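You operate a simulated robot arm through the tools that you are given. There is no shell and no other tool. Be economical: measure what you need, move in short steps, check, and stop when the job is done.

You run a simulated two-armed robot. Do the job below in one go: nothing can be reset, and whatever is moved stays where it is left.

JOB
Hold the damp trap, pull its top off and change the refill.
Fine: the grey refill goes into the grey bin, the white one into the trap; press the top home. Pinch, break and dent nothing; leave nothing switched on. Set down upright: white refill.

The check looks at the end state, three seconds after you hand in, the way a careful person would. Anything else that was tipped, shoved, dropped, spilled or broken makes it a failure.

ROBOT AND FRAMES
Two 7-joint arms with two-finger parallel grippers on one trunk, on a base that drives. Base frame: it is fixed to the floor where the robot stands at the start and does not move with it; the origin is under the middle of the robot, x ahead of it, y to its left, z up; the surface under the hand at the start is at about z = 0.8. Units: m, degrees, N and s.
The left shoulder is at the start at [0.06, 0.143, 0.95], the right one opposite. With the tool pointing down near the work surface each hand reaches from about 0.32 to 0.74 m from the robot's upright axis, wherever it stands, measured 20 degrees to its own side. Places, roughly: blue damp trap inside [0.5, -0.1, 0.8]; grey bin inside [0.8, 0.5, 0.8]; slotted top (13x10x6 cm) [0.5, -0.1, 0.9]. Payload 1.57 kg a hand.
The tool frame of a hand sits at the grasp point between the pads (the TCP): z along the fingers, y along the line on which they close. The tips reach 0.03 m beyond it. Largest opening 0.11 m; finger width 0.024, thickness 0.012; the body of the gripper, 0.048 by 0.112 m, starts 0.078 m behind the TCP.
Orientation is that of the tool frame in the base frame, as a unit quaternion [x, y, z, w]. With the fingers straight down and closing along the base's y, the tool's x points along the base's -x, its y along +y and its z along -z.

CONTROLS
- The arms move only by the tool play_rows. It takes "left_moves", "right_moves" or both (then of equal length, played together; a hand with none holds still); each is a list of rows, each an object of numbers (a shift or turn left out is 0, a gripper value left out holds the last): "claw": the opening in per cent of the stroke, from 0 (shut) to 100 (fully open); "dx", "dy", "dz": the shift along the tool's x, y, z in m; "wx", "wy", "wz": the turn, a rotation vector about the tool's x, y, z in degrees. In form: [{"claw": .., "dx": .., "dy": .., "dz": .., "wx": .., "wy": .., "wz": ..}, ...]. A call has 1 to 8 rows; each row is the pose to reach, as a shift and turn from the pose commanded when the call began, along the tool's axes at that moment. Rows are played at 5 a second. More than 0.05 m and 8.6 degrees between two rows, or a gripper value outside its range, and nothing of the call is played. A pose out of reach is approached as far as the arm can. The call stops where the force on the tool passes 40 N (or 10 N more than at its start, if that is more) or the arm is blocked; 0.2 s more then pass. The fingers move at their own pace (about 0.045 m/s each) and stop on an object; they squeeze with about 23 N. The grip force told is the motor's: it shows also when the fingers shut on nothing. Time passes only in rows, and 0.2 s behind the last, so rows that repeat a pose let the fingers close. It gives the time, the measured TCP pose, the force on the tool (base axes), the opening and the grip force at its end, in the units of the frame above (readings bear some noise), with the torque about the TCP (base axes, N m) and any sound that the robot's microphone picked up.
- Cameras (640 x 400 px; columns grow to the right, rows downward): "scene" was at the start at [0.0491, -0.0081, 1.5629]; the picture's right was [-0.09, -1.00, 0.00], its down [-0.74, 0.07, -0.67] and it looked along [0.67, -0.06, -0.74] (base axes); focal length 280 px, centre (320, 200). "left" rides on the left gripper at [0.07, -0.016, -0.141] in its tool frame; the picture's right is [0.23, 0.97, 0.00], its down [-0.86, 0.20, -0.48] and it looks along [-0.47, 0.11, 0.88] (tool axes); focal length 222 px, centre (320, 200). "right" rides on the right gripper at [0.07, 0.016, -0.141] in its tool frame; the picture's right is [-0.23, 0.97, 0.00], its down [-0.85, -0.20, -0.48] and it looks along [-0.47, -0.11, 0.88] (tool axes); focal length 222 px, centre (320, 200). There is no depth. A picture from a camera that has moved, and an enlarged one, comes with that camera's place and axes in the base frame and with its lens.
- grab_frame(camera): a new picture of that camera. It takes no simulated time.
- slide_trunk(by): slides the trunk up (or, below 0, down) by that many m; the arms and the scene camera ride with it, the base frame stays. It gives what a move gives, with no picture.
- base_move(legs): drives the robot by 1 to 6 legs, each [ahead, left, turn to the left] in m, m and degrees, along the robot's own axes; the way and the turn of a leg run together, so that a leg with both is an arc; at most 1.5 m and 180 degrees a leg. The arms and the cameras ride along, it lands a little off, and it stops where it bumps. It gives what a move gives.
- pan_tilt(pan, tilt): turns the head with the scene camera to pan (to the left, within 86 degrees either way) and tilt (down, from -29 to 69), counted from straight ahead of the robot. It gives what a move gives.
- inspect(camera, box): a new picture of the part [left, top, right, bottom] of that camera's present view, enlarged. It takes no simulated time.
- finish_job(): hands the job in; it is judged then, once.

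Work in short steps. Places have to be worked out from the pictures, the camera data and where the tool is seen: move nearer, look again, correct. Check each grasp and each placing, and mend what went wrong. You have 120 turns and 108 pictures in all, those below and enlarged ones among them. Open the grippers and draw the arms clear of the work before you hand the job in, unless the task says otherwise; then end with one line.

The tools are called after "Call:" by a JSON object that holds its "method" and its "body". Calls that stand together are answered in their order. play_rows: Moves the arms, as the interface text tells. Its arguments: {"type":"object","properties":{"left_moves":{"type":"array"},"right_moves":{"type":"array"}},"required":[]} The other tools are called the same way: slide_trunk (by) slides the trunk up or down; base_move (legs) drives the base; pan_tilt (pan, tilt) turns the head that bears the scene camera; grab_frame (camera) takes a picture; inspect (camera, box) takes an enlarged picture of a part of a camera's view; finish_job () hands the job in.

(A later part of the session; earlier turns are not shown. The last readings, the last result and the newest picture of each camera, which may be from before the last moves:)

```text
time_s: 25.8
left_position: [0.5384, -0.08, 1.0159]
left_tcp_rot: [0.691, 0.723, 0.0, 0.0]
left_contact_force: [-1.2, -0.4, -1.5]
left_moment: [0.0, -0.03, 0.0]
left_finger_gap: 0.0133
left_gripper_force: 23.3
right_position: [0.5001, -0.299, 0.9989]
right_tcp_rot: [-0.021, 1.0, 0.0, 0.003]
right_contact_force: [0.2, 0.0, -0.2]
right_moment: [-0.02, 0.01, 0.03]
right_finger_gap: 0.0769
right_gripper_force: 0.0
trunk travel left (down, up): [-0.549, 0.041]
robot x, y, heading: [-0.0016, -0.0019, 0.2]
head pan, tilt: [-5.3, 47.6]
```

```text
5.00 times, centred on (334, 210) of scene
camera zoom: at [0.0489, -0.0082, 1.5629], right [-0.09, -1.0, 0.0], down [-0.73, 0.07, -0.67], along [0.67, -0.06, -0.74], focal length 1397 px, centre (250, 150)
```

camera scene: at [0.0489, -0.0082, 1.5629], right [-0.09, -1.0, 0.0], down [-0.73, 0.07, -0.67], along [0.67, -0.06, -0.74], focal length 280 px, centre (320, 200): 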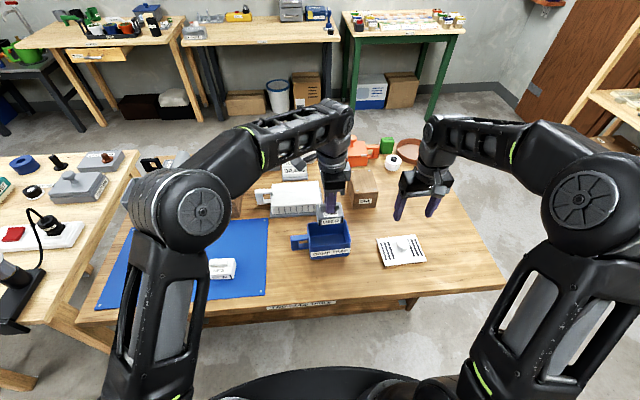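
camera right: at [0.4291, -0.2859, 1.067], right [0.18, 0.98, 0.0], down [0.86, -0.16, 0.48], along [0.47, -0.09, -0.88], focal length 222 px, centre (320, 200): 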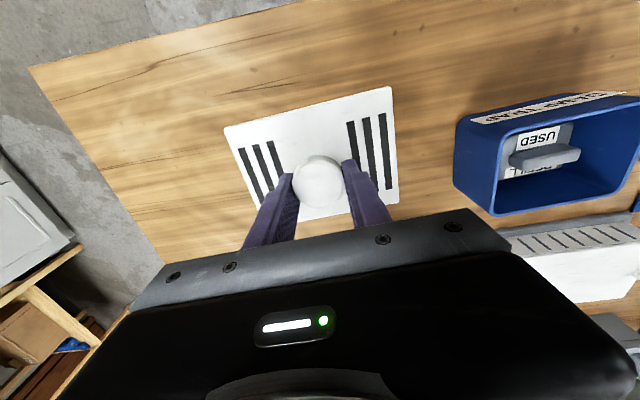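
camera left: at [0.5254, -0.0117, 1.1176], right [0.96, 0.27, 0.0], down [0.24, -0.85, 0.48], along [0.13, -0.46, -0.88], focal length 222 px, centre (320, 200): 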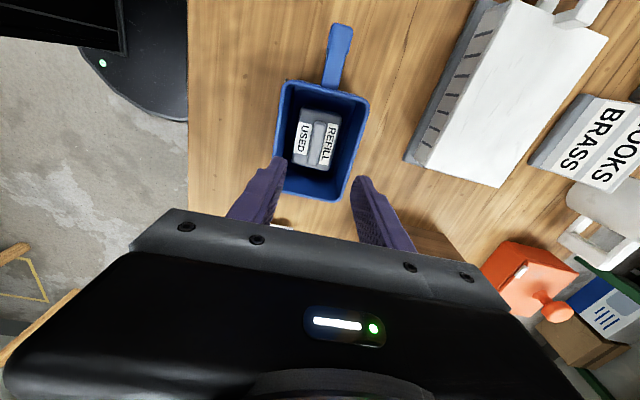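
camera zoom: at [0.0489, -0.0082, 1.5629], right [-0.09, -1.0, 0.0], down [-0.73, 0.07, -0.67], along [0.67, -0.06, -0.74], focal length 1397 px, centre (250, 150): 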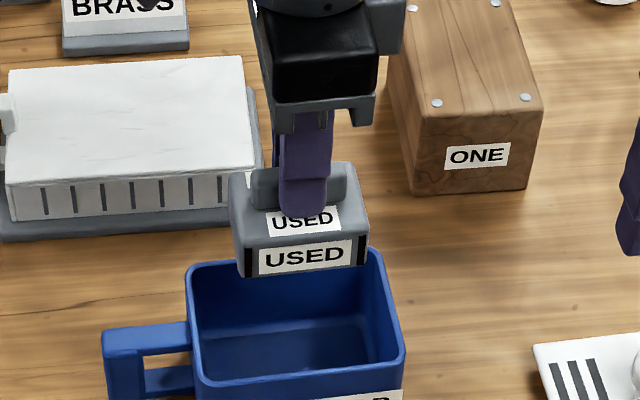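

The refill came out cleanly. I carry it to the left at a safe height, raise the right hand, and tilt the head down to see how much room the base has at the table.

Call:
{"method": "play_rows", "body": {"left_moves": [{"dx": 0.0, "dz": -0.03}, {"dx": 0.045, "dy": 0.01, "dz": -0.03}, {"dx": 0.09, "dy": 0.025, "dz": -0.03}, {"dx": 0.135, "dy": 0.04, "dz": -0.03}, {"dx": 0.18, "dy": 0.05, "dz": -0.03}, {"dx": 0.225, "dy": 0.06, "dz": -0.03}, {"dx": 0.27, "dy": 0.07, "dz": -0.03}], "right_moves": [{"dz": -0.02}, {"dz": -0.04}, {"dz": -0.06}, {"dz": -0.08}, {"dz": -0.1}, {"dz": -0.1}, {"dz": -0.1}]}}

Call:
{"method": "pan_tilt", "body": {"pan": 15, "tilt": 69}}

Call:
{"method": "grab_frame", "body": {"camera": "scene"}}

Call:
{"method": "pan_tilt", "body": {"pan": 35, "tilt": 45}}

Call:
{"method": "grab_frame", "body": {"camera": "scene"}}

```text
time_s: 27.4
left_position: [0.5948, 0.1933, 1.0459]
left_tcp_rot: [0.692, 0.722, 0.001, 0.001]
left_contact_force: [-0.5, 0.4, -1.6]
left_moment: [-0.04, 0.02, -0.02]
left_finger_gap: 0.0136
left_gripper_force: 23.0
right_position: [0.5004, -0.2989, 1.1003]
right_tcp_rot: [-0.022, 1.0, 0.001, 0.003]
right_contact_force: [0.2, 0.5, -0.7]
right_moment: [0.0, -0.01, -0.03]
right_finger_gap: 0.0771
right_gripper_force: 0.1
trunk travel left (down, up): [-0.549, 0.041]
robot x, y, heading: [-0.0008, -0.0035, -0.1]
head pan, tilt: [-5.3, 47.6]
```

```text
time_s: 28.2
left_position: [0.5952, 0.1927, 1.0459]
left_tcp_rot: [0.691, 0.722, 0.0, 0.0]
left_contact_force: [-0.8, 0.9, -0.8]
left_moment: [0.01, 0.0, 0.01]
left_finger_gap: 0.0134
left_gripper_force: 23.3
right_position: [0.5009, -0.2992, 1.0987]
right_tcp_rot: [-0.023, 1.0, 0.001, 0.004]
right_contact_force: [-0.2, -0.2, 0.0]
right_moment: [-0.04, 0.01, 0.02]
right_finger_gap: 0.077
right_gripper_force: 0.1
trunk travel left (down, up): [-0.549, 0.041]
robot x, y, heading: [-0.001, -0.0031, 0.1]
head pan, tilt: [15.0, 68.8]
```

```text
71 pictures are left
camera scene: at [0.0245, 0.0136, 1.5377], right [0.26, -0.97, 0.0], down [-0.9, -0.24, -0.36], along [0.35, 0.09, -0.93], focal length 280 px, centre (320, 200)
```

scene: 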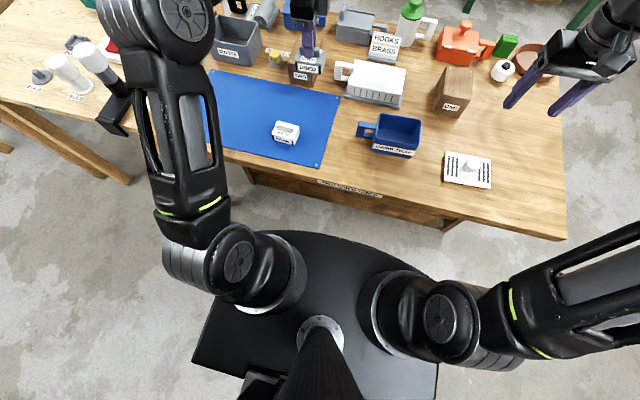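

```text
time_s: 29.1
left_position: [0.5951, 0.1926, 1.0463]
left_tcp_rot: [0.691, 0.723, 0.001, -0.001]
left_contact_force: [1.7, 0.1, -1.7]
left_moment: [0.0, 0.0, -0.01]
left_finger_gap: 0.0136
left_gripper_force: 22.5
right_position: [0.5007, -0.2993, 1.098]
right_tcp_rot: [-0.021, 1.0, 0.001, 0.003]
right_contact_force: [0.2, 0.6, -0.1]
right_moment: [-0.02, 0.01, -0.01]
right_finger_gap: 0.0769
right_gripper_force: 0.0
trunk travel left (down, up): [-0.549, 0.041]
robot x, y, heading: [-0.0008, 0.0026, 0.3]
head pan, tilt: [35.0, 45.0]
```

```text
70 pictures are left
camera scene: at [0.0371, 0.0457, 1.5665], right [0.57, -0.82, 0.0], down [-0.58, -0.41, -0.71], along [0.58, 0.4, -0.71], focal length 280 px, centre (320, 200)
```

scene: 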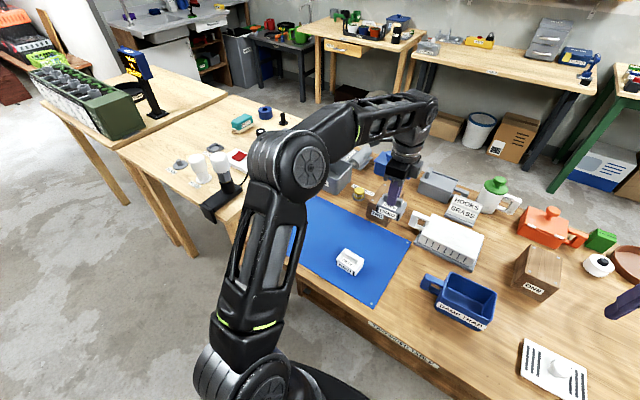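

The floor to the left is clear and the refill is firmly held above everything. I drive left 0.30 m, then ahead a little.

Call:
{"method": "base_move", "body": {"legs": [[0, 0.3, 0], [0.05, 0, 0]]}}

Call:
{"method": "pan_tilt", "body": {"pan": 15, "tilt": 50}}

Call:
{"method": "grab_frame", "body": {"camera": "scene"}}

Call:
{"method": "grab_frame", "body": {"camera": "left"}}

```text
time_s: 31.7
left_position: [0.6468, 0.4931, 1.0432]
left_tcp_rot: [0.691, 0.722, 0.001, 0.0]
left_contact_force: [0.5, -0.4, -1.9]
left_moment: [0.03, 0.03, 0.01]
left_finger_gap: 0.0132
left_gripper_force: 23.2
right_position: [0.5522, 0.001, 1.0978]
right_tcp_rot: [-0.022, 1.0, 0.0, 0.001]
right_contact_force: [0.6, 0.2, 0.2]
right_moment: [0.02, 0.06, -0.02]
right_finger_gap: 0.0771
right_gripper_force: 0.1
trunk travel left (down, up): [-0.549, 0.041]
robot x, y, heading: [0.0498, 0.3006, -0.1]
head pan, tilt: [35.0, 45.0]
```

```text
time_s: 32.5
left_position: [0.6463, 0.4935, 1.0454]
left_tcp_rot: [0.692, 0.722, 0.001, 0.0]
left_contact_force: [-0.7, 0.0, -2.0]
left_moment: [-0.01, -0.03, 0.0]
left_finger_gap: 0.0133
left_gripper_force: 22.7
right_position: [0.55, 0.0009, 1.0985]
right_tcp_rot: [-0.021, 1.0, 0.001, 0.002]
right_contact_force: [-0.3, 0.7, -0.5]
right_moment: [0.0, 0.01, -0.03]
right_finger_gap: 0.0768
right_gripper_force: 0.1
trunk travel left (down, up): [-0.549, 0.041]
robot x, y, heading: [0.0492, 0.3037, 0.2]
head pan, tilt: [15.0, 50.0]
```

```text
69 pictures are left
camera scene: at [0.095, 0.3196, 1.5596], right [0.26, -0.97, 0.0], down [-0.74, -0.2, -0.64], along [0.62, 0.17, -0.77], focal length 280 px, centre (320, 200)
```

scene: 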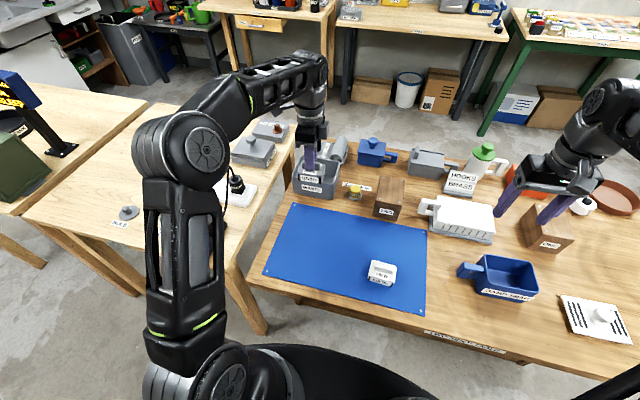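

```text
68 pictures are left
camera left: at [0.6265, 0.5614, 1.1858], right [0.96, 0.27, 0.0], down [0.24, -0.85, 0.48], along [0.13, -0.46, -0.88], focal length 222 px, centre (320, 200)
```

left: 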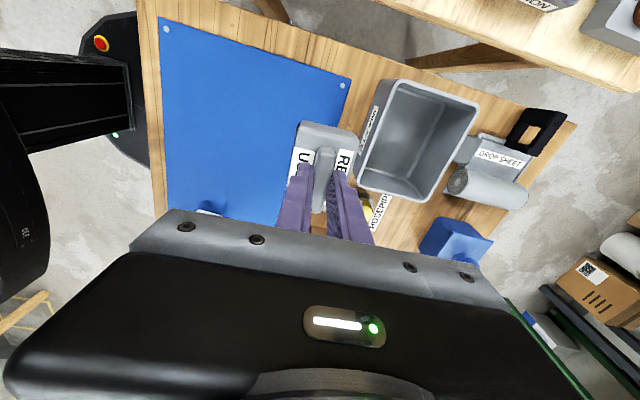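

The bin's rim spans about x 0.71–0.83, y 0.435–0.585. I reach out over it at height first.

Call:
{"method": "play_rows", "body": {"left_moves": [{"dx": -0.002, "dy": 0.03}, {"dx": -0.004, "dy": 0.06}, {"dx": -0.006, "dy": 0.09}, {"dx": -0.006, "dy": 0.118}, {"dx": -0.006, "dy": 0.118, "dz": 0.03}, {"dx": -0.006, "dy": 0.118, "dz": 0.06}, {"dx": -0.006, "dy": 0.118, "dz": 0.06}]}}

Call:
{"method": "grab_frame", "body": {"camera": "left"}}

Call:
{"method": "inspect", "body": {"camera": "scene", "box": [250, 110, 410, 210]}}

```text
time_s: 34.1
left_position: [0.7138, 0.4965, 0.9919]
left_tcp_rot: [0.692, 0.722, 0.001, 0.0]
left_contact_force: [-1.0, -0.5, -1.4]
left_moment: [0.02, -0.04, -0.01]
left_finger_gap: 0.0134
left_gripper_force: 23.0
left hand out of reach, approached as far as the arm can: row 2, 3, 4, 5, 6, 7
right_position: [0.5505, -0.0001, 1.1006]
right_tcp_rot: [-0.022, 1.0, 0.002, 0.002]
right_contact_force: [0.2, 0.0, -0.3]
right_moment: [0.02, -0.05, -0.01]
right_finger_gap: 0.077
right_gripper_force: 0.0
trunk travel left (down, up): [-0.549, 0.041]
robot x, y, heading: [0.0484, 0.3013, -0.0]
head pan, tilt: [15.0, 50.0]
```

```text
67 pictures are left
camera left: at [0.695, 0.5642, 1.1329], right [0.96, 0.27, 0.0], down [0.24, -0.85, 0.48], along [0.13, -0.46, -0.88], focal length 222 px, centre (320, 200)
```

left: 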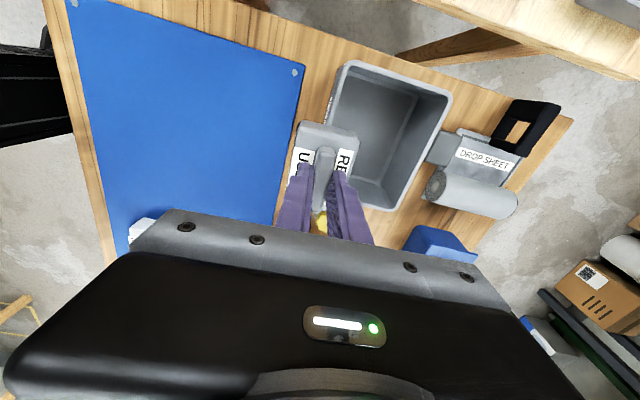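

```text
4.00 times, centred on (330, 160) of scene
camera zoom: at [0.0935, 0.3187, 1.5597], right [0.26, -0.97, 0.0], down [-0.74, -0.2, -0.64], along [0.62, 0.17, -0.77], focal length 1118 px, centre (280, 360)
```

zoom: 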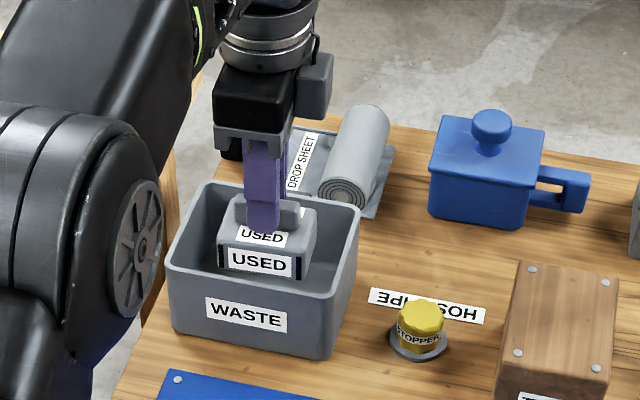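

The arm falls 5 cm short. I raise the refill clear of the rim, then drive ahead 0.07 m.

Call:
{"method": "play_rows", "body": {"left_moves": [{"dz": -0.015, "dy": -0.02}, {"dz": -0.03, "dy": -0.04}, {"dz": -0.04, "dy": -0.05}, {"dz": -0.04, "dy": -0.05}]}}

Call:
{"method": "base_move", "body": {"legs": [[0.07, 0, 0]]}}

Call:
{"method": "grab_frame", "body": {"camera": "left"}}

```text
time_s: 35.1
left_position: [0.6644, 0.4931, 1.0294]
left_tcp_rot: [0.691, 0.722, 0.001, -0.001]
left_contact_force: [0.6, 0.3, -1.6]
left_moment: [0.03, 0.02, 0.02]
left_finger_gap: 0.0134
left_gripper_force: 22.9
right_position: [0.552, 0.0013, 1.0985]
right_tcp_rot: [-0.021, 1.0, 0.0, 0.002]
right_contact_force: [-0.3, 0.2, -0.6]
right_moment: [0.02, 0.0, 0.02]
right_finger_gap: 0.0771
right_gripper_force: 0.2
trunk travel left (down, up): [-0.549, 0.041]
robot x, y, heading: [0.0529, 0.3013, -0.3]
head pan, tilt: [15.0, 50.0]
```

```text
time_s: 36.1
left_position: [0.7357, 0.4933, 1.0288]
left_tcp_rot: [0.691, 0.723, 0.0, -0.001]
left_contact_force: [0.1, 0.2, -1.2]
left_moment: [-0.02, 0.04, 0.02]
left_finger_gap: 0.0133
left_gripper_force: 23.2
right_position: [0.6218, 0.0003, 1.098]
right_tcp_rot: [-0.022, 1.0, 0.001, 0.002]
right_contact_force: [0.2, 0.3, 0.2]
right_moment: [-0.01, 0.04, -0.02]
right_finger_gap: 0.0771
right_gripper_force: 0.1
trunk travel left (down, up): [-0.549, 0.041]
robot x, y, heading: [0.1183, 0.2985, 0.0]
head pan, tilt: [15.0, 50.0]
```

```text
65 pictures are left
camera left: at [0.7167, 0.5618, 1.1698], right [0.96, 0.27, 0.0], down [0.24, -0.85, 0.48], along [0.13, -0.46, -0.88], focal length 222 px, centre (320, 200)
```

left: 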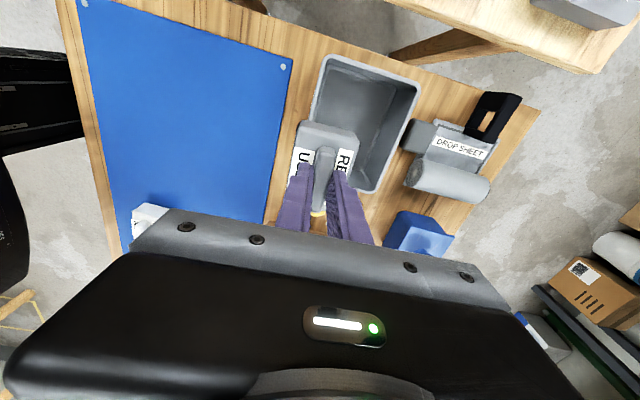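

The bin centre is at about (0.772, 0.513). I centre the refill over it and lower partway.

Call:
{"method": "play_rows", "body": {"left_moves": [{"dx": 0.008, "dy": 0.018}, {"dx": 0.0155, "dy": 0.037}, {"dx": 0.0155, "dy": 0.037}, {"dx": 0.0155, "dy": 0.037, "dz": 0.03}, {"dx": 0.0155, "dy": 0.037, "dz": 0.06}, {"dx": 0.0155, "dy": 0.037, "dz": 0.06}]}}

Call:
{"method": "inspect", "body": {"camera": "left", "box": [240, 40, 480, 240]}}

Call:
{"method": "grab_frame", "body": {"camera": "scene"}}

```text
time_s: 37.5
left_position: [0.7715, 0.5105, 0.9718]
left_tcp_rot: [0.691, 0.723, 0.001, -0.001]
left_contact_force: [0.4, -0.2, -1.3]
left_moment: [-0.02, 0.03, -0.01]
left_finger_gap: 0.0133
left_gripper_force: 23.0
left hand out of reach, approached as far as the arm can: row 2, 3
right_position: [0.6207, 0.0006, 1.0972]
right_tcp_rot: [-0.021, 1.0, 0.001, 0.002]
right_contact_force: [-0.8, 0.1, -0.5]
right_moment: [-0.01, 0.02, 0.0]
right_finger_gap: 0.0768
right_gripper_force: 0.1
trunk travel left (down, up): [-0.549, 0.041]
robot x, y, heading: [0.1199, 0.2973, 0.1]
head pan, tilt: [15.0, 50.0]
```

```text
2.00 times, centred on (360, 140) of left
camera zoom: at [0.7514, 0.5788, 1.1107], right [0.96, 0.27, 0.0], down [0.24, -0.85, 0.48], along [0.13, -0.46, -0.88], focal length 444 px, centre (240, 320)
```

zoom: 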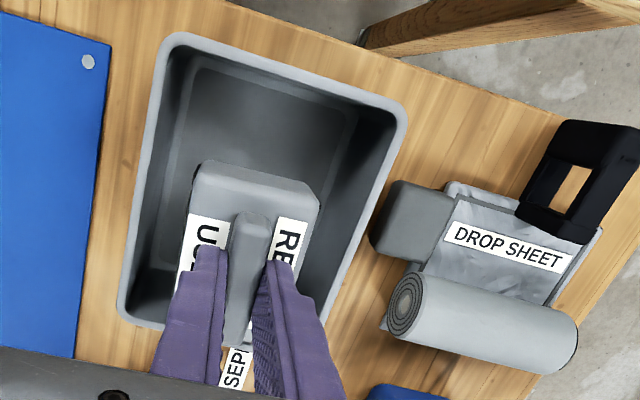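

```text
63 pictures are left
camera scene: at [0.1646, 0.3194, 1.5596], right [0.26, -0.97, 0.0], down [-0.74, -0.2, -0.64], along [0.62, 0.17, -0.77], focal length 280 px, centre (320, 200)
```

scene: 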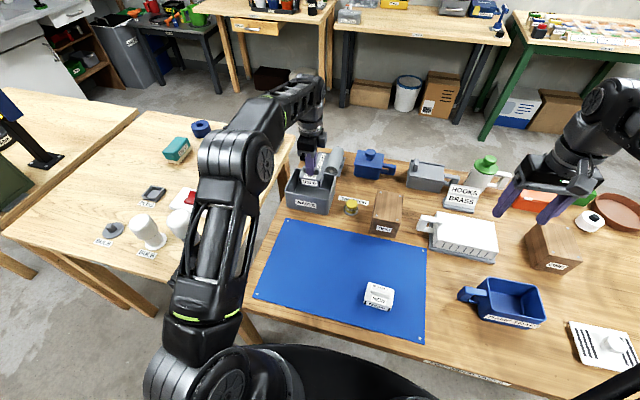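

The refill is within the rim. I lower it to the bin floor, slowing at the end.

Call:
{"method": "play_rows", "body": {"left_moves": [{"dz": 0.03}, {"dz": 0.055}, {"dz": 0.07}, {"dz": 0.077}, {"dz": 0.081}, {"dz": 0.084}, {"dz": 0.087}, {"dz": 0.087}]}}

Call:
{"method": "inspect", "body": {"camera": "left", "box": [240, 40, 480, 240]}}

```text
time_s: 39.3
left_position: [0.7712, 0.5111, 0.8819]
left_tcp_rot: [0.691, 0.723, 0.001, -0.001]
left_contact_force: [0.3, 0.0, -0.4]
left_moment: [0.0, -0.01, 0.0]
left_finger_gap: 0.0135
left_gripper_force: 22.5
right_position: [0.6203, 0.0012, 1.0991]
right_tcp_rot: [-0.022, 1.0, 0.001, 0.001]
right_contact_force: [-0.8, 0.3, 0.0]
right_moment: [0.0, -0.01, -0.02]
right_finger_gap: 0.0771
right_gripper_force: 0.1
trunk travel left (down, up): [-0.549, 0.041]
robot x, y, heading: [0.1219, 0.3002, -0.2]
head pan, tilt: [15.0, 50.0]
```

```text
2.00 times, centred on (360, 140) of left
camera zoom: at [0.7518, 0.5794, 1.0234], right [0.96, 0.27, 0.0], down [0.24, -0.85, 0.48], along [0.13, -0.46, -0.88], focal length 444 px, centre (240, 320)
```

zoom: 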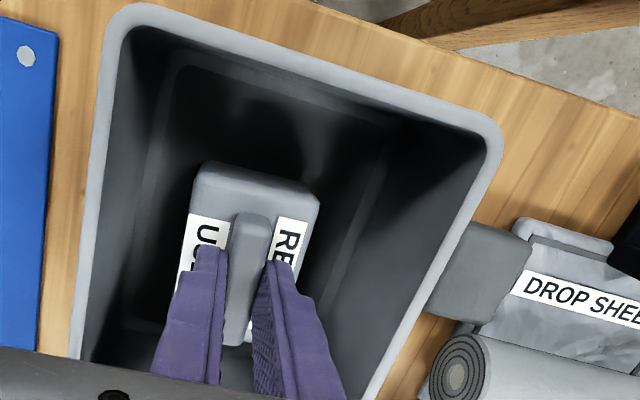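

It is almost down, as the weight reading is fading. I go down a few millimetres more to feel the floor.

Call:
{"method": "play_rows", "body": {"left_moves": [{"dz": 0.001}, {"dz": 0.002}, {"dz": 0.003}, {"dz": 0.003}]}}

```text
time_s: 40.3
left_position: [0.7704, 0.5116, 0.8801]
left_tcp_rot: [0.691, 0.723, 0.0, 0.0]
left_contact_force: [0.5, 0.5, -0.3]
left_moment: [0.01, 0.0, -0.01]
left_finger_gap: 0.0135
left_gripper_force: 22.4
right_position: [0.6192, 0.0014, 1.0993]
right_tcp_rot: [-0.021, 1.0, 0.0, 0.002]
right_contact_force: [0.4, 0.0, -0.9]
right_moment: [0.0, -0.04, 0.0]
right_finger_gap: 0.0771
right_gripper_force: 0.1
trunk travel left (down, up): [-0.549, 0.041]
robot x, y, heading: [0.121, 0.3022, -0.1]
head pan, tilt: [15.0, 50.0]
```

Still no clear contact, so I go on down in small steps.

Call:
{"method": "play_rows", "body": {"left_moves": [{"dz": 0.002}, {"dz": 0.004}, {"dz": 0.006}, {"dz": 0.007}, {"dz": 0.007}]}}

```text
time_s: 41.5
left_position: [0.7712, 0.5119, 0.8762]
left_tcp_rot: [0.691, 0.723, 0.002, 0.002]
left_contact_force: [0.7, 1.3, 19.0]
left_moment: [0.19, 0.05, -0.04]
left_finger_gap: 0.0135
left_gripper_force: 23.0
right_position: [0.6196, 0.0009, 1.1004]
right_tcp_rot: [-0.022, 1.0, 0.0, 0.002]
right_contact_force: [0.3, 0.1, 0.3]
right_moment: [0.0, 0.0, 0.01]
right_finger_gap: 0.077
right_gripper_force: 0.0
trunk travel left (down, up): [-0.549, 0.041]
robot x, y, heading: [0.1201, 0.2998, -0.0]
head pan, tilt: [15.0, 50.0]
```

The refill is on the floor of the bin (19 N). I ease off, open just enough and rise.

Call:
{"method": "play_rows", "body": {"left_moves": [{"dz": -0.002}, {"dz": -0.002, "claw": 30}, {"dz": -0.002, "claw": 36}, {"dz": -0.002, "claw": 36}, {"dz": -0.03}, {"dz": -0.07}, {"dz": -0.11}, {"dz": -0.15}]}}

Call:
{"method": "grab_frame", "body": {"camera": "left"}}

```text
time_s: 43.3
left_position: [0.7689, 0.508, 1.0212]
left_tcp_rot: [0.692, 0.722, 0.002, -0.001]
left_contact_force: [0.2, -0.5, 0.9]
left_moment: [0.08, 0.01, -0.02]
left_finger_gap: 0.0396
left_gripper_force: 0.0
left hand out of reach, approached as far as the arm can: row 8
right_position: [0.6202, -0.0006, 1.0977]
right_tcp_rot: [-0.021, 1.0, 0.002, 0.002]
right_contact_force: [0.3, 0.1, -0.2]
right_moment: [0.05, 0.02, 0.01]
right_finger_gap: 0.0771
right_gripper_force: 0.2
trunk travel left (down, up): [-0.549, 0.041]
robot x, y, heading: [0.1208, 0.2969, -0.2]
head pan, tilt: [15.0, 50.0]
```

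```text
61 pictures are left
camera left: at [0.7494, 0.5756, 1.1613], right [0.96, 0.27, 0.0], down [0.24, -0.85, 0.48], along [0.13, -0.46, -0.88], focal length 222 px, centre (320, 200)
```

left: 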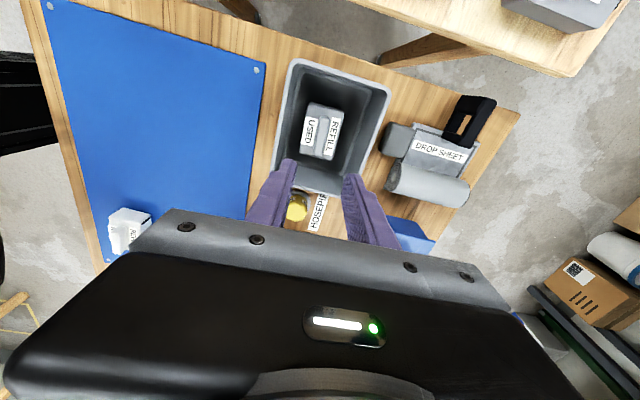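

The grey refill sits in the bin. I retract the hand a bit and drive back to the starting place.

Call:
{"method": "play_rows", "body": {"left_moves": [{"dy": -0.04, "dz": -0.01}, {"dy": -0.08, "dz": -0.02}, {"dy": -0.12, "dz": -0.03}]}}

Call:
{"method": "base_move", "body": {"legs": [[-0.12, 0, 0], [0, -0.3, 0]]}}

Call:
{"method": "pan_tilt", "body": {"pan": 5, "tilt": 50}}

Call:
{"method": "grab_frame", "body": {"camera": "scene"}}

Call:
{"method": "grab_frame", "body": {"camera": "left"}}

```text
time_s: 44.1
left_position: [0.65, 0.5056, 1.0541]
left_tcp_rot: [0.692, 0.722, 0.0, 0.0]
left_contact_force: [0.1, 0.1, 0.4]
left_moment: [-0.01, 0.05, 0.0]
left_finger_gap: 0.0397
left_gripper_force: 0.0
right_position: [0.6187, 0.0008, 1.0996]
right_tcp_rot: [-0.022, 1.0, 0.002, 0.002]
right_contact_force: [-1.1, 1.3, -0.1]
right_moment: [0.03, -0.04, 0.0]
right_finger_gap: 0.0771
right_gripper_force: 0.2
trunk travel left (down, up): [-0.549, 0.041]
robot x, y, heading: [0.1173, 0.3024, -0.0]
head pan, tilt: [15.0, 50.0]
```

```text
time_s: 47.0
left_position: [0.5301, 0.2047, 1.0524]
left_tcp_rot: [0.69, 0.724, 0.001, 0.0]
left_contact_force: [-0.2, 0.2, 0.1]
left_moment: [0.03, 0.03, 0.0]
left_finger_gap: 0.0399
left_gripper_force: 0.0
right_position: [0.5011, -0.2991, 1.0976]
right_tcp_rot: [-0.022, 1.0, 0.001, 0.003]
right_contact_force: [-0.6, -0.2, 0.5]
right_moment: [0.02, -0.02, -0.02]
right_finger_gap: 0.0771
right_gripper_force: 0.1
trunk travel left (down, up): [-0.549, 0.041]
robot x, y, heading: [0.0003, 0.0018, 0.3]
head pan, tilt: [15.0, 50.0]
```

```text
time_s: 47.7
left_position: [0.5312, 0.2056, 1.0526]
left_tcp_rot: [0.69, 0.724, 0.001, 0.0]
left_contact_force: [-0.7, 0.3, -0.6]
left_moment: [-0.01, 0.01, -0.04]
left_finger_gap: 0.0396
left_gripper_force: 0.1
right_position: [0.5011, -0.298, 1.099]
right_tcp_rot: [-0.022, 1.0, 0.002, 0.002]
right_contact_force: [0.5, -0.3, 0.3]
right_moment: [0.02, -0.02, 0.01]
right_finger_gap: 0.0771
right_gripper_force: 0.0
trunk travel left (down, up): [-0.549, 0.041]
robot x, y, heading: [-0.0011, 0.0018, 0.0]
head pan, tilt: [5.0, 50.0]
```

```text
60 pictures are left
camera scene: at [0.0474, 0.0065, 1.5596], right [0.09, -1.0, 0.0], down [-0.76, -0.07, -0.64], along [0.64, 0.06, -0.77], focal length 280 px, centre (320, 200)
```

scene: 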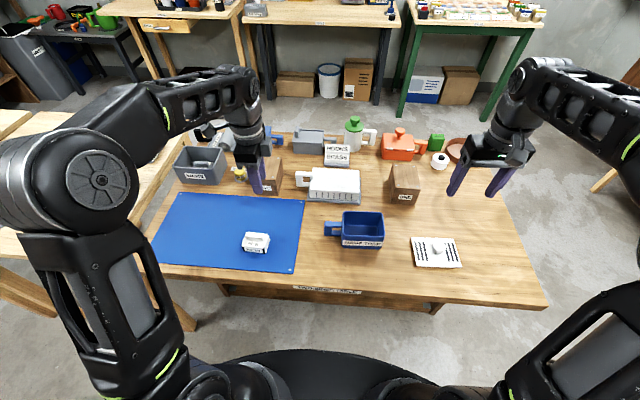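

```text
59 pictures are left
camera left: at [0.5115, 0.2746, 1.1932], right [0.96, 0.27, 0.0], down [0.24, -0.85, 0.48], along [0.13, -0.46, -0.88], focal length 222 px, centre (320, 200)
```

left: 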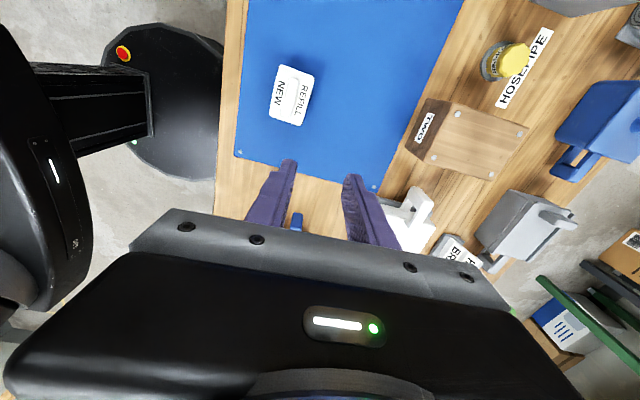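

The new refill is near (0.477, 0.244). I move above it and look closer.

Call:
{"method": "play_rows", "body": {"left_moves": [{"dx": 0.014, "dy": -0.018, "dz": 0.0}, {"dx": 0.028, "dy": -0.036, "dz": 0.02}, {"dx": 0.041, "dy": -0.053, "dz": 0.05}, {"dx": 0.041, "dy": -0.053, "dz": 0.08}, {"dx": 0.041, "dy": -0.053, "dz": 0.08}]}}

Call:
{"method": "inspect", "body": {"camera": "left", "box": [240, 60, 400, 220]}}

Call:
{"method": "inspect", "body": {"camera": "scene", "box": [200, 200, 328, 280]}}

```text
time_s: 48.9
left_position: [0.4752, 0.2447, 0.9734]
left_tcp_rot: [0.691, 0.723, 0.0, -0.001]
left_contact_force: [0.2, 0.1, -0.3]
left_moment: [-0.01, 0.0, 0.0]
left_finger_gap: 0.0396
left_gripper_force: 0.1
right_position: [0.5006, -0.2971, 1.0987]
right_tcp_rot: [-0.023, 1.0, 0.001, 0.003]
right_contact_force: [0.2, -1.2, -0.7]
right_moment: [-0.03, -0.09, 0.0]
right_finger_gap: 0.077
right_gripper_force: 0.1
trunk travel left (down, up): [-0.549, 0.041]
robot x, y, heading: [-0.001, 0.0012, 0.2]
head pan, tilt: [5.0, 50.0]
```

```text
2.50 times, centred on (320, 140) of left
camera zoom: at [0.4559, 0.3132, 1.1128], right [0.96, 0.27, 0.0], down [0.24, -0.85, 0.48], along [0.13, -0.46, -0.88], focal length 555 px, centre (320, 350)
```

zoom: 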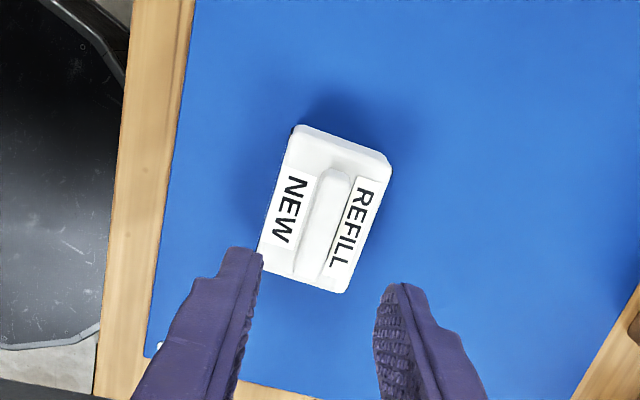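

```text
5.00 times, centred on (264, 240) of scene
camera zoom: at [0.0468, 0.0064, 1.5597], right [0.09, -1.0, 0.0], down [-0.76, -0.07, -0.64], along [0.64, 0.06, -0.77], focal length 1397 px, centre (600, 0)
```

zoom: 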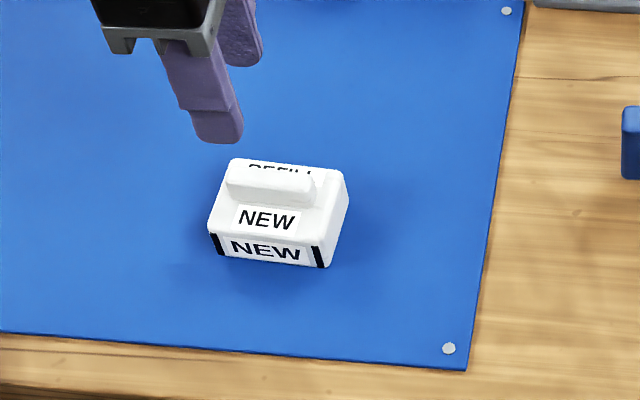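

The tab is centred at about (0.476, 0.242) and nearly aligned. I come down to z≈0.873 and close on it.

Call:
{"method": "play_rows", "body": {"left_moves": [{"dx": -0.003, "dy": 0.001, "dz": 0.03}, {"dx": -0.003, "dy": 0.001, "dz": 0.06}, {"dx": -0.003, "dy": 0.001, "dz": 0.085}, {"dx": -0.003, "dy": 0.001, "dz": 0.085}]}}

Call:
{"method": "inspect", "body": {"camera": "left", "box": [240, 80, 400, 240]}}

Call:
{"method": "inspect", "body": {"camera": "scene", "box": [200, 200, 328, 280]}}

```text
time_s: 49.9
left_position: [0.4764, 0.2415, 0.8879]
left_tcp_rot: [0.69, 0.724, 0.001, -0.001]
left_contact_force: [-0.2, -0.5, 0.1]
left_moment: [0.03, -0.01, -0.05]
left_finger_gap: 0.0396
left_gripper_force: 0.0
right_position: [0.5019, -0.2985, 1.0998]
right_tcp_rot: [-0.023, 1.0, 0.001, 0.001]
right_contact_force: [1.5, -0.2, 0.1]
right_moment: [0.0, 0.02, 0.0]
right_finger_gap: 0.077
right_gripper_force: 0.1
trunk travel left (down, up): [-0.549, 0.041]
robot x, y, heading: [-0.0002, -0.002, -0.0]
head pan, tilt: [5.0, 50.0]
```

```text
2.50 times, centred on (320, 160) of left
camera zoom: at [0.4577, 0.3101, 1.028], right [0.96, 0.27, 0.0], down [0.24, -0.85, 0.48], along [0.13, -0.46, -0.88], focal length 555 px, centre (320, 300)
```

zoom: 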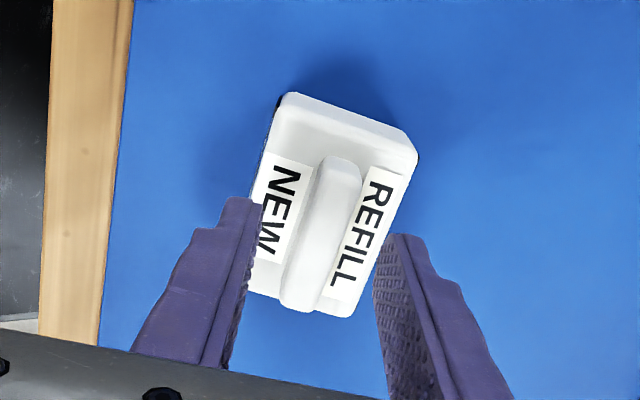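

```text
5.00 times, centred on (264, 240) of scene
camera zoom: at [0.0471, 0.0062, 1.5597], right [0.09, -1.0, 0.0], down [-0.76, -0.07, -0.64], along [0.64, 0.06, -0.77], focal length 1397 px, centre (600, 0)
```

zoom: 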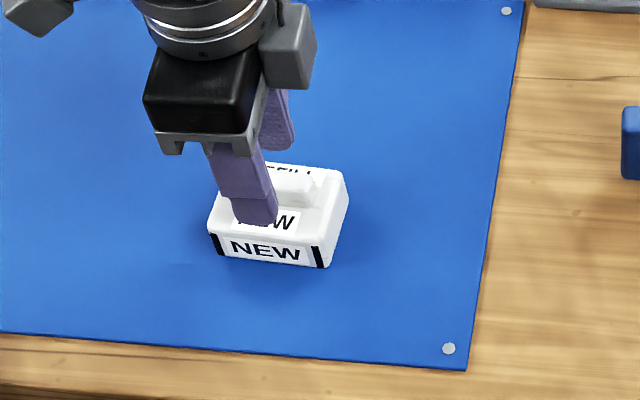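

Compared with the used refill in the same view, this tab is turned about 7° more. I turn the hand to match, finish descending and close.

Call:
{"method": "play_rows", "body": {"left_moves": [{"wz": 7, "dy": 0.001}, {"wz": 7, "dy": 0.001, "dz": 0.008}, {"wz": 7, "dy": 0.001, "dz": 0.014}, {"wz": 7, "dy": 0.001, "dz": 0.014, "claw": 20}, {"wz": 7, "dy": 0.001, "dz": 0.014, "claw": 0}, {"wz": 7, "dy": 0.001, "dz": 0.014, "claw": 0}, {"wz": 7, "dy": 0.001, "dz": 0.014, "claw": 0}]}}

Call:
{"method": "inspect", "body": {"camera": "left", "box": [240, 80, 400, 240]}}

```text
time_s: 51.5
left_position: [0.4766, 0.2432, 0.8736]
left_tcp_rot: [0.733, 0.68, 0.001, 0.0]
left_contact_force: [-1.4, -0.7, -0.4]
left_moment: [-0.04, 0.08, -0.04]
left_finger_gap: 0.0133
left_gripper_force: 22.6
right_position: [0.5008, -0.2982, 1.0997]
right_tcp_rot: [-0.022, 1.0, 0.001, 0.001]
right_contact_force: [-0.3, -1.3, -0.1]
right_moment: [0.0, 0.0, 0.0]
right_finger_gap: 0.0768
right_gripper_force: 0.1
trunk travel left (down, up): [-0.549, 0.041]
robot x, y, heading: [-0.0016, -0.003, 0.1]
head pan, tilt: [5.0, 50.0]
```

```text
2.50 times, centred on (320, 160) of left
camera zoom: at [0.467, 0.3125, 1.0141], right [0.99, 0.15, 0.0], down [0.13, -0.87, 0.48], along [0.07, -0.47, -0.88], focal length 555 px, centre (320, 300)
```

zoom: 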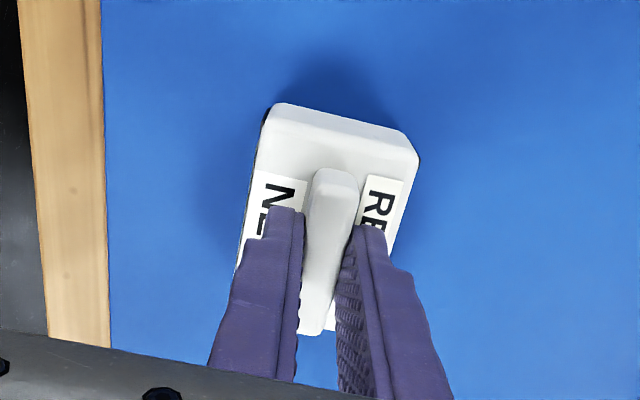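

Held (13 mm). I lift it straight up and turn it back to match the trap.

Call:
{"method": "play_rows", "body": {"left_moves": [{"dz": -0.01}, {"dz": -0.03}, {"dz": -0.07}, {"dz": -0.11}, {"dz": -0.15, "wz": -4}, {"dz": -0.16, "wz": -7}, {"dz": -0.16, "wz": -7}]}}

Call:
{"method": "play_rows", "body": {"left_moves": [{"dx": -0.045, "dy": 0.01}, {"dx": -0.09, "dy": 0.02}, {"dx": -0.135, "dy": 0.03}, {"dx": -0.18, "dy": 0.04}, {"dx": -0.225, "dy": 0.045}, {"dx": -0.27, "dy": 0.05}, {"dx": -0.319, "dy": 0.05}, {"dx": -0.319, "dy": 0.05}]}}

Call:
{"method": "grab_frame", "body": {"camera": "left"}}

Call:
{"method": "inspect", "body": {"camera": "scene", "box": [300, 170, 428, 250]}}

```text
time_s: 53.1
left_position: [0.4785, 0.241, 1.0342]
left_tcp_rot: [0.69, 0.724, 0.0, 0.0]
left_contact_force: [0.1, 0.2, -0.9]
left_moment: [0.04, 0.02, 0.04]
left_finger_gap: 0.0136
left_gripper_force: 23.0
right_position: [0.5018, -0.2982, 1.0983]
right_tcp_rot: [-0.023, 1.0, 0.0, 0.002]
right_contact_force: [-0.5, 0.0, 1.1]
right_moment: [0.02, 0.02, 0.03]
right_finger_gap: 0.0771
right_gripper_force: 0.0
trunk travel left (down, up): [-0.549, 0.041]
robot x, y, heading: [-0.0021, -0.002, -0.1]
head pan, tilt: [5.0, 50.0]
```

```text
time_s: 54.9
left_position: [0.5429, -0.0732, 1.0349]
left_tcp_rot: [0.69, 0.723, 0.001, 0.0]
left_contact_force: [-0.2, -0.6, -0.6]
left_moment: [-0.01, -0.03, 0.01]
left_finger_gap: 0.0134
left_gripper_force: 23.4
right_position: [0.5011, -0.2974, 1.0995]
right_tcp_rot: [-0.023, 1.0, -0.001, 0.002]
right_contact_force: [-0.2, -0.6, 0.1]
right_moment: [-0.05, 0.04, 0.0]
right_finger_gap: 0.077
right_gripper_force: 0.1
trunk travel left (down, up): [-0.549, 0.041]
robot x, y, heading: [0.0022, 0.0025, -0.1]
head pan, tilt: [5.0, 50.0]
```

```text
53 pictures are left
camera left: at [0.5245, -0.0058, 1.1749], right [0.96, 0.27, 0.0], down [0.24, -0.85, 0.48], along [0.13, -0.46, -0.88], focal length 222 px, centre (320, 200)
```

left: 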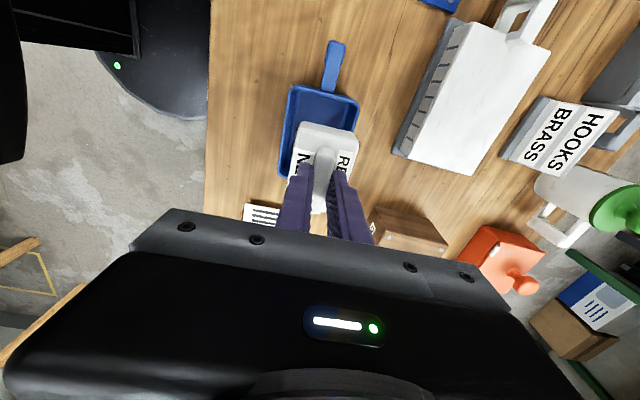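

```text
5.00 times, centred on (364, 210) of scene
camera zoom: at [0.0474, 0.0071, 1.5596], right [0.09, -1.0, 0.0], down [-0.76, -0.07, -0.64], along [0.64, 0.06, -0.77], focal length 1397 px, centre (100, 150)
```

zoom: 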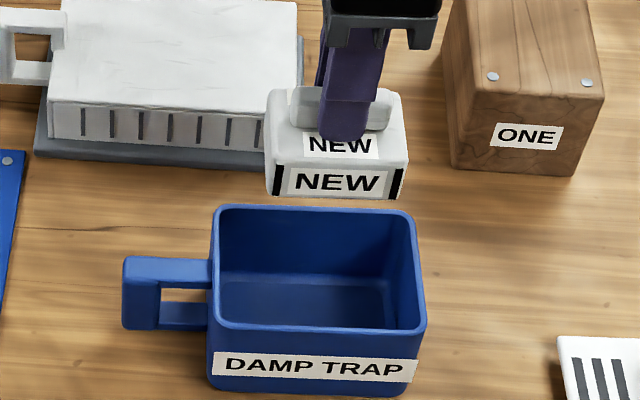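

The trap is where it was (centre about 0.545, -0.080, yaw 3–5°). I align and lower until the refill is at the rim, then check.

Call:
{"method": "play_rows", "body": {"left_moves": [{"dx": -0.007, "dy": -0.002, "wz": -1.5, "dz": 0.02}, {"dx": -0.007, "dy": -0.002, "wz": -1.5, "dz": 0.05}, {"dx": -0.007, "dy": -0.002, "wz": -1.5, "dz": 0.08}, {"dx": -0.007, "dy": -0.002, "wz": -1.5, "dz": 0.08}]}}

Call:
{"method": "inspect", "body": {"camera": "left", "box": [240, 60, 400, 220]}}

Call:
{"method": "inspect", "body": {"camera": "scene", "box": [300, 170, 428, 250]}}

```text
time_s: 55.9
left_position: [0.5419, -0.0805, 0.954]
left_tcp_rot: [0.681, 0.732, 0.0, 0.0]
left_contact_force: [-0.1, -0.1, -0.8]
left_moment: [-0.03, 0.0, 0.0]
left_finger_gap: 0.0135
left_gripper_force: 23.1
right_position: [0.5021, -0.2977, 1.099]
right_tcp_rot: [-0.023, 1.0, 0.001, 0.002]
right_contact_force: [-0.2, -0.4, -0.5]
right_moment: [-0.02, -0.02, -0.05]
right_finger_gap: 0.0771
right_gripper_force: 0.0
trunk travel left (down, up): [-0.549, 0.041]
robot x, y, heading: [-0.0002, -0.0035, 0.1]
head pan, tilt: [5.0, 50.0]
```

```text
2.50 times, centred on (320, 140) of left
camera zoom: at [0.5203, -0.0139, 1.0935], right [0.95, 0.3, 0.0], down [0.26, -0.84, 0.48], along [0.14, -0.46, -0.88], focal length 555 px, centre (320, 350)
```

zoom: 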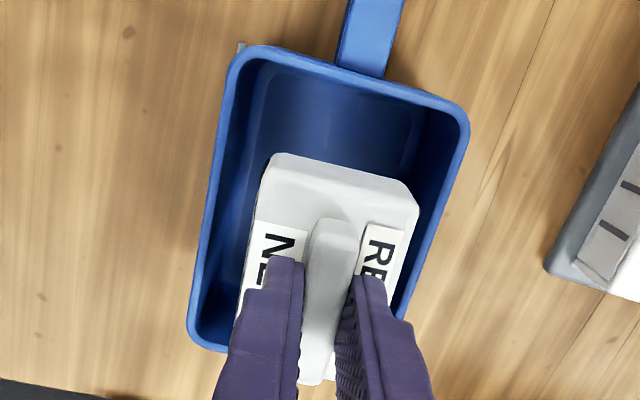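

```text
5.00 times, centred on (364, 210) of scene
camera zoom: at [0.0473, 0.0062, 1.5597], right [0.09, -1.0, 0.0], down [-0.76, -0.07, -0.64], along [0.64, 0.06, -0.77], focal length 1397 px, centre (100, 150)
```

zoom: 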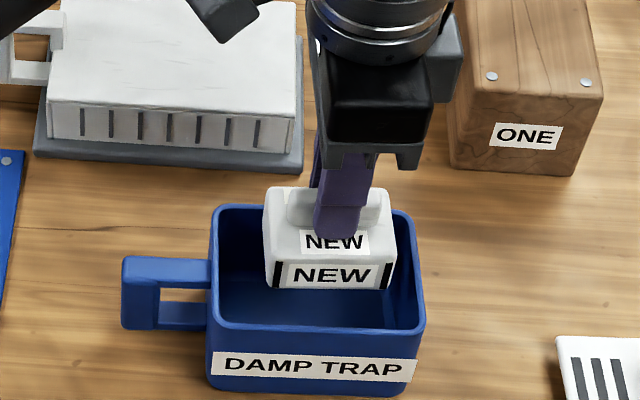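

It is well lined up. I lower into the trap, slowing near the floor.

Call:
{"method": "play_rows", "body": {"left_moves": [{"dz": 0.03}, {"dz": 0.055}, {"dz": 0.068}, {"dz": 0.072}, {"dz": 0.074}, {"dz": 0.076}, {"dz": 0.078}, {"dz": 0.078}]}}

Call:
{"method": "inspect", "body": {"camera": "scene", "box": [300, 170, 428, 250]}}

```text
time_s: 57.7
left_position: [0.5411, -0.0807, 0.8752]
left_tcp_rot: [0.681, 0.733, 0.001, -0.001]
left_contact_force: [0.0, -0.3, -1.3]
left_moment: [-0.02, 0.03, -0.04]
left_finger_gap: 0.0134
left_gripper_force: 22.8
right_position: [0.5009, -0.2973, 1.0987]
right_tcp_rot: [-0.023, 1.0, 0.001, 0.002]
right_contact_force: [0.8, 0.1, -0.1]
right_moment: [-0.04, 0.0, 0.01]
right_finger_gap: 0.0768
right_gripper_force: 0.1
trunk travel left (down, up): [-0.549, 0.041]
robot x, y, heading: [0.0034, -0.0016, -0.3]
head pan, tilt: [5.0, 50.0]
```

```text
5.00 times, centred on (364, 210) of scene
camera zoom: at [0.0475, 0.0062, 1.5596], right [0.09, -1.0, 0.0], down [-0.76, -0.07, -0.64], along [0.64, 0.06, -0.77], focal length 1397 px, centre (100, 150)
```

zoom: 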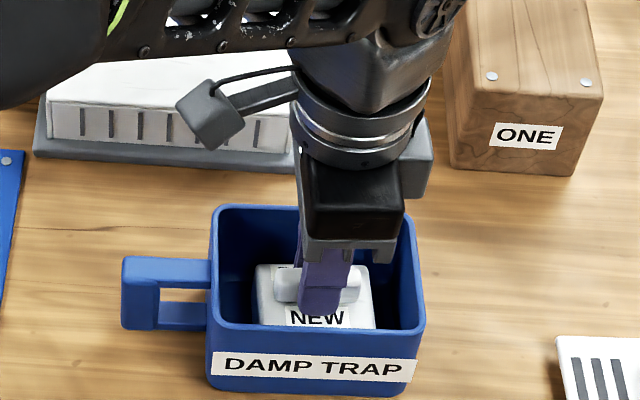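

There's no floor contact yet, so I continue in small steps.

Call:
{"method": "play_rows", "body": {"left_moves": [{"dz": 0.002}, {"dz": 0.004}, {"dz": 0.005}, {"dz": 0.005}]}}

```text
time_s: 58.7
left_position: [0.5421, -0.0815, 0.8722]
left_tcp_rot: [0.68, 0.733, 0.001, 0.002]
left_contact_force: [2.2, 0.0, 19.9]
left_moment: [-0.02, 0.03, -0.01]
left_finger_gap: 0.0137
left_gripper_force: 22.6
right_position: [0.5008, -0.2995, 1.0994]
right_tcp_rot: [-0.022, 1.0, 0.001, 0.003]
right_contact_force: [-0.1, 0.0, 0.5]
right_moment: [-0.01, -0.03, 0.01]
right_finger_gap: 0.0767
right_gripper_force: 0.0
trunk travel left (down, up): [-0.549, 0.041]
robot x, y, heading: [0.0013, -0.0019, 0.2]
head pan, tilt: [5.0, 50.0]
```

Seated (20 N). I ease off, open to the narrow width, and rise straight out.

Call:
{"method": "play_rows", "body": {"left_moves": [{"dz": -0.002}, {"dz": -0.002, "claw": 30}, {"dz": -0.002, "claw": 36}, {"dz": -0.002, "claw": 36}, {"dz": -0.03}, {"dz": -0.07}, {"dz": -0.11}, {"dz": -0.14}]}}

Call:
{"method": "inspect", "body": {"camera": "left", "box": [240, 60, 400, 220]}}

Call:
{"method": "inspect", "body": {"camera": "scene", "box": [300, 180, 476, 290]}}

```text
time_s: 60.5
left_position: [0.5405, -0.0821, 1.0111]
left_tcp_rot: [0.68, 0.733, 0.001, 0.0]
left_contact_force: [-0.8, -0.5, -0.6]
left_moment: [-0.01, -0.03, 0.01]
left_finger_gap: 0.0396
left_gripper_force: 0.0
right_position: [0.5015, -0.2974, 1.0987]
right_tcp_rot: [-0.023, 1.0, 0.001, 0.001]
right_contact_force: [-0.2, 0.2, 0.0]
right_moment: [0.0, -0.02, -0.04]
right_finger_gap: 0.077
right_gripper_force: 0.1
trunk travel left (down, up): [-0.549, 0.041]
robot x, y, heading: [-0.002, -0.0013, -0.1]
head pan, tilt: [5.0, 50.0]
```

```text
2.50 times, centred on (320, 140) of left
camera zoom: at [0.5197, -0.0138, 1.1511], right [0.95, 0.3, 0.0], down [0.26, -0.84, 0.48], along [0.14, -0.46, -0.88], focal length 555 px, centre (320, 350)
```

zoom: 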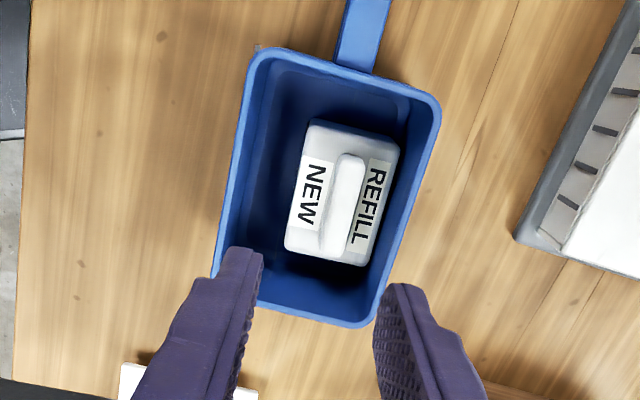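

```text
3.64 times, centred on (388, 235) of scene
camera zoom: at [0.0471, 0.0062, 1.5596], right [0.09, -1.0, 0.0], down [-0.76, -0.07, -0.64], along [0.64, 0.06, -0.77], focal length 1016 px, centre (73, 73)
```

zoom: 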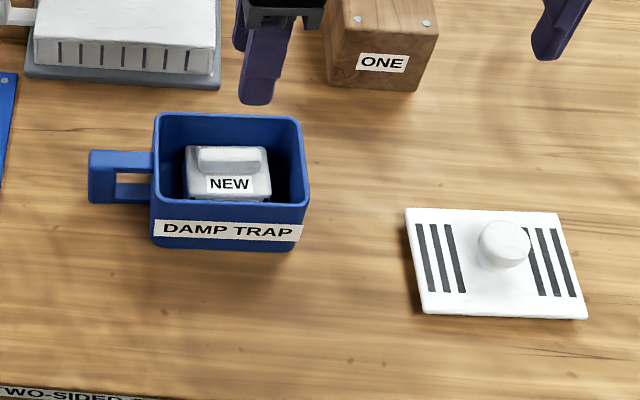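

The white refill stands upright and centred in the trap. The left hand now goes back to the handle, and I start the right hand toward the top.

Call:
{"method": "play_rows", "body": {"left_moves": [{"dx": 0.045, "dy": 0.001, "claw": 70}, {"dx": 0.09, "dy": 0.003}, {"dx": 0.135, "dy": 0.004, "wz": 1.7}, {"dx": 0.1695, "dy": 0.005, "wz": 1.7}, {"dx": 0.1695, "dy": 0.005, "wz": 1.7, "dz": 0.034}, {"dx": 0.1695, "dy": 0.005, "wz": 1.7, "dz": 0.034}]}}

Call:
{"method": "play_rows", "body": {"left_moves": [{"wy": -8.3}, {"wy": -16.6}, {"wy": -25}, {"wy": -25}]}}

Call:
{"method": "grab_frame", "body": {"camera": "right"}}

```text
time_s: 61.9
left_position: [0.5334, 0.0884, 0.9764]
left_tcp_rot: [0.692, 0.722, 0.001, -0.001]
left_contact_force: [0.2, 0.4, 0.4]
left_moment: [0.04, 0.04, -0.02]
left_finger_gap: 0.0769
left_gripper_force: 0.1
right_position: [0.5012, -0.2981, 1.0991]
right_tcp_rot: [-0.022, 1.0, 0.0, 0.002]
right_contact_force: [-0.8, -0.2, -0.8]
right_moment: [0.0, 0.05, 0.01]
right_finger_gap: 0.0769
right_gripper_force: 0.0
trunk travel left (down, up): [-0.549, 0.041]
robot x, y, heading: [-0.0022, 0.0004, 0.2]
head pan, tilt: [5.0, 50.0]
```

```text
time_s: 62.9
left_position: [0.5336, 0.0884, 0.9769]
left_tcp_rot: [0.676, 0.704, -0.149, 0.157]
left_contact_force: [1.3, 0.7, 0.3]
left_moment: [0.01, 0.02, 0.02]
left_finger_gap: 0.0768
left_gripper_force: 0.0
right_position: [0.5019, -0.2993, 1.0982]
right_tcp_rot: [-0.023, 1.0, 0.001, 0.002]
right_contact_force: [0.1, 0.0, -0.3]
right_moment: [-0.01, 0.01, 0.03]
right_finger_gap: 0.0771
right_gripper_force: 0.0
trunk travel left (down, up): [-0.549, 0.041]
robot x, y, heading: [-0.0034, 0.0017, -0.0]
head pan, tilt: [5.0, 50.0]
```

```text
46 pictures are left
camera right: at [0.4309, -0.2857, 1.2388], right [0.18, 0.98, 0.0], down [0.86, -0.16, 0.48], along [0.47, -0.09, -0.88], focal length 222 px, centre (320, 200)
```

right: 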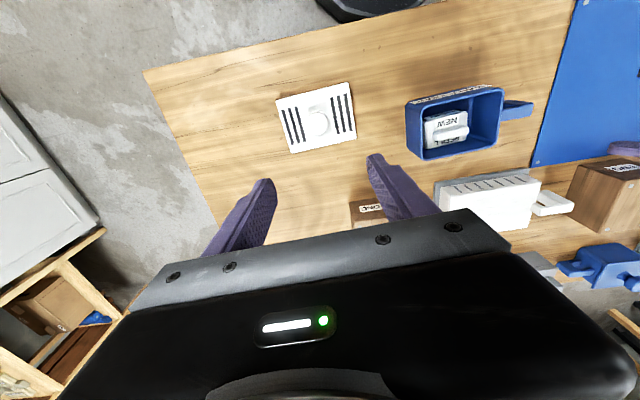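

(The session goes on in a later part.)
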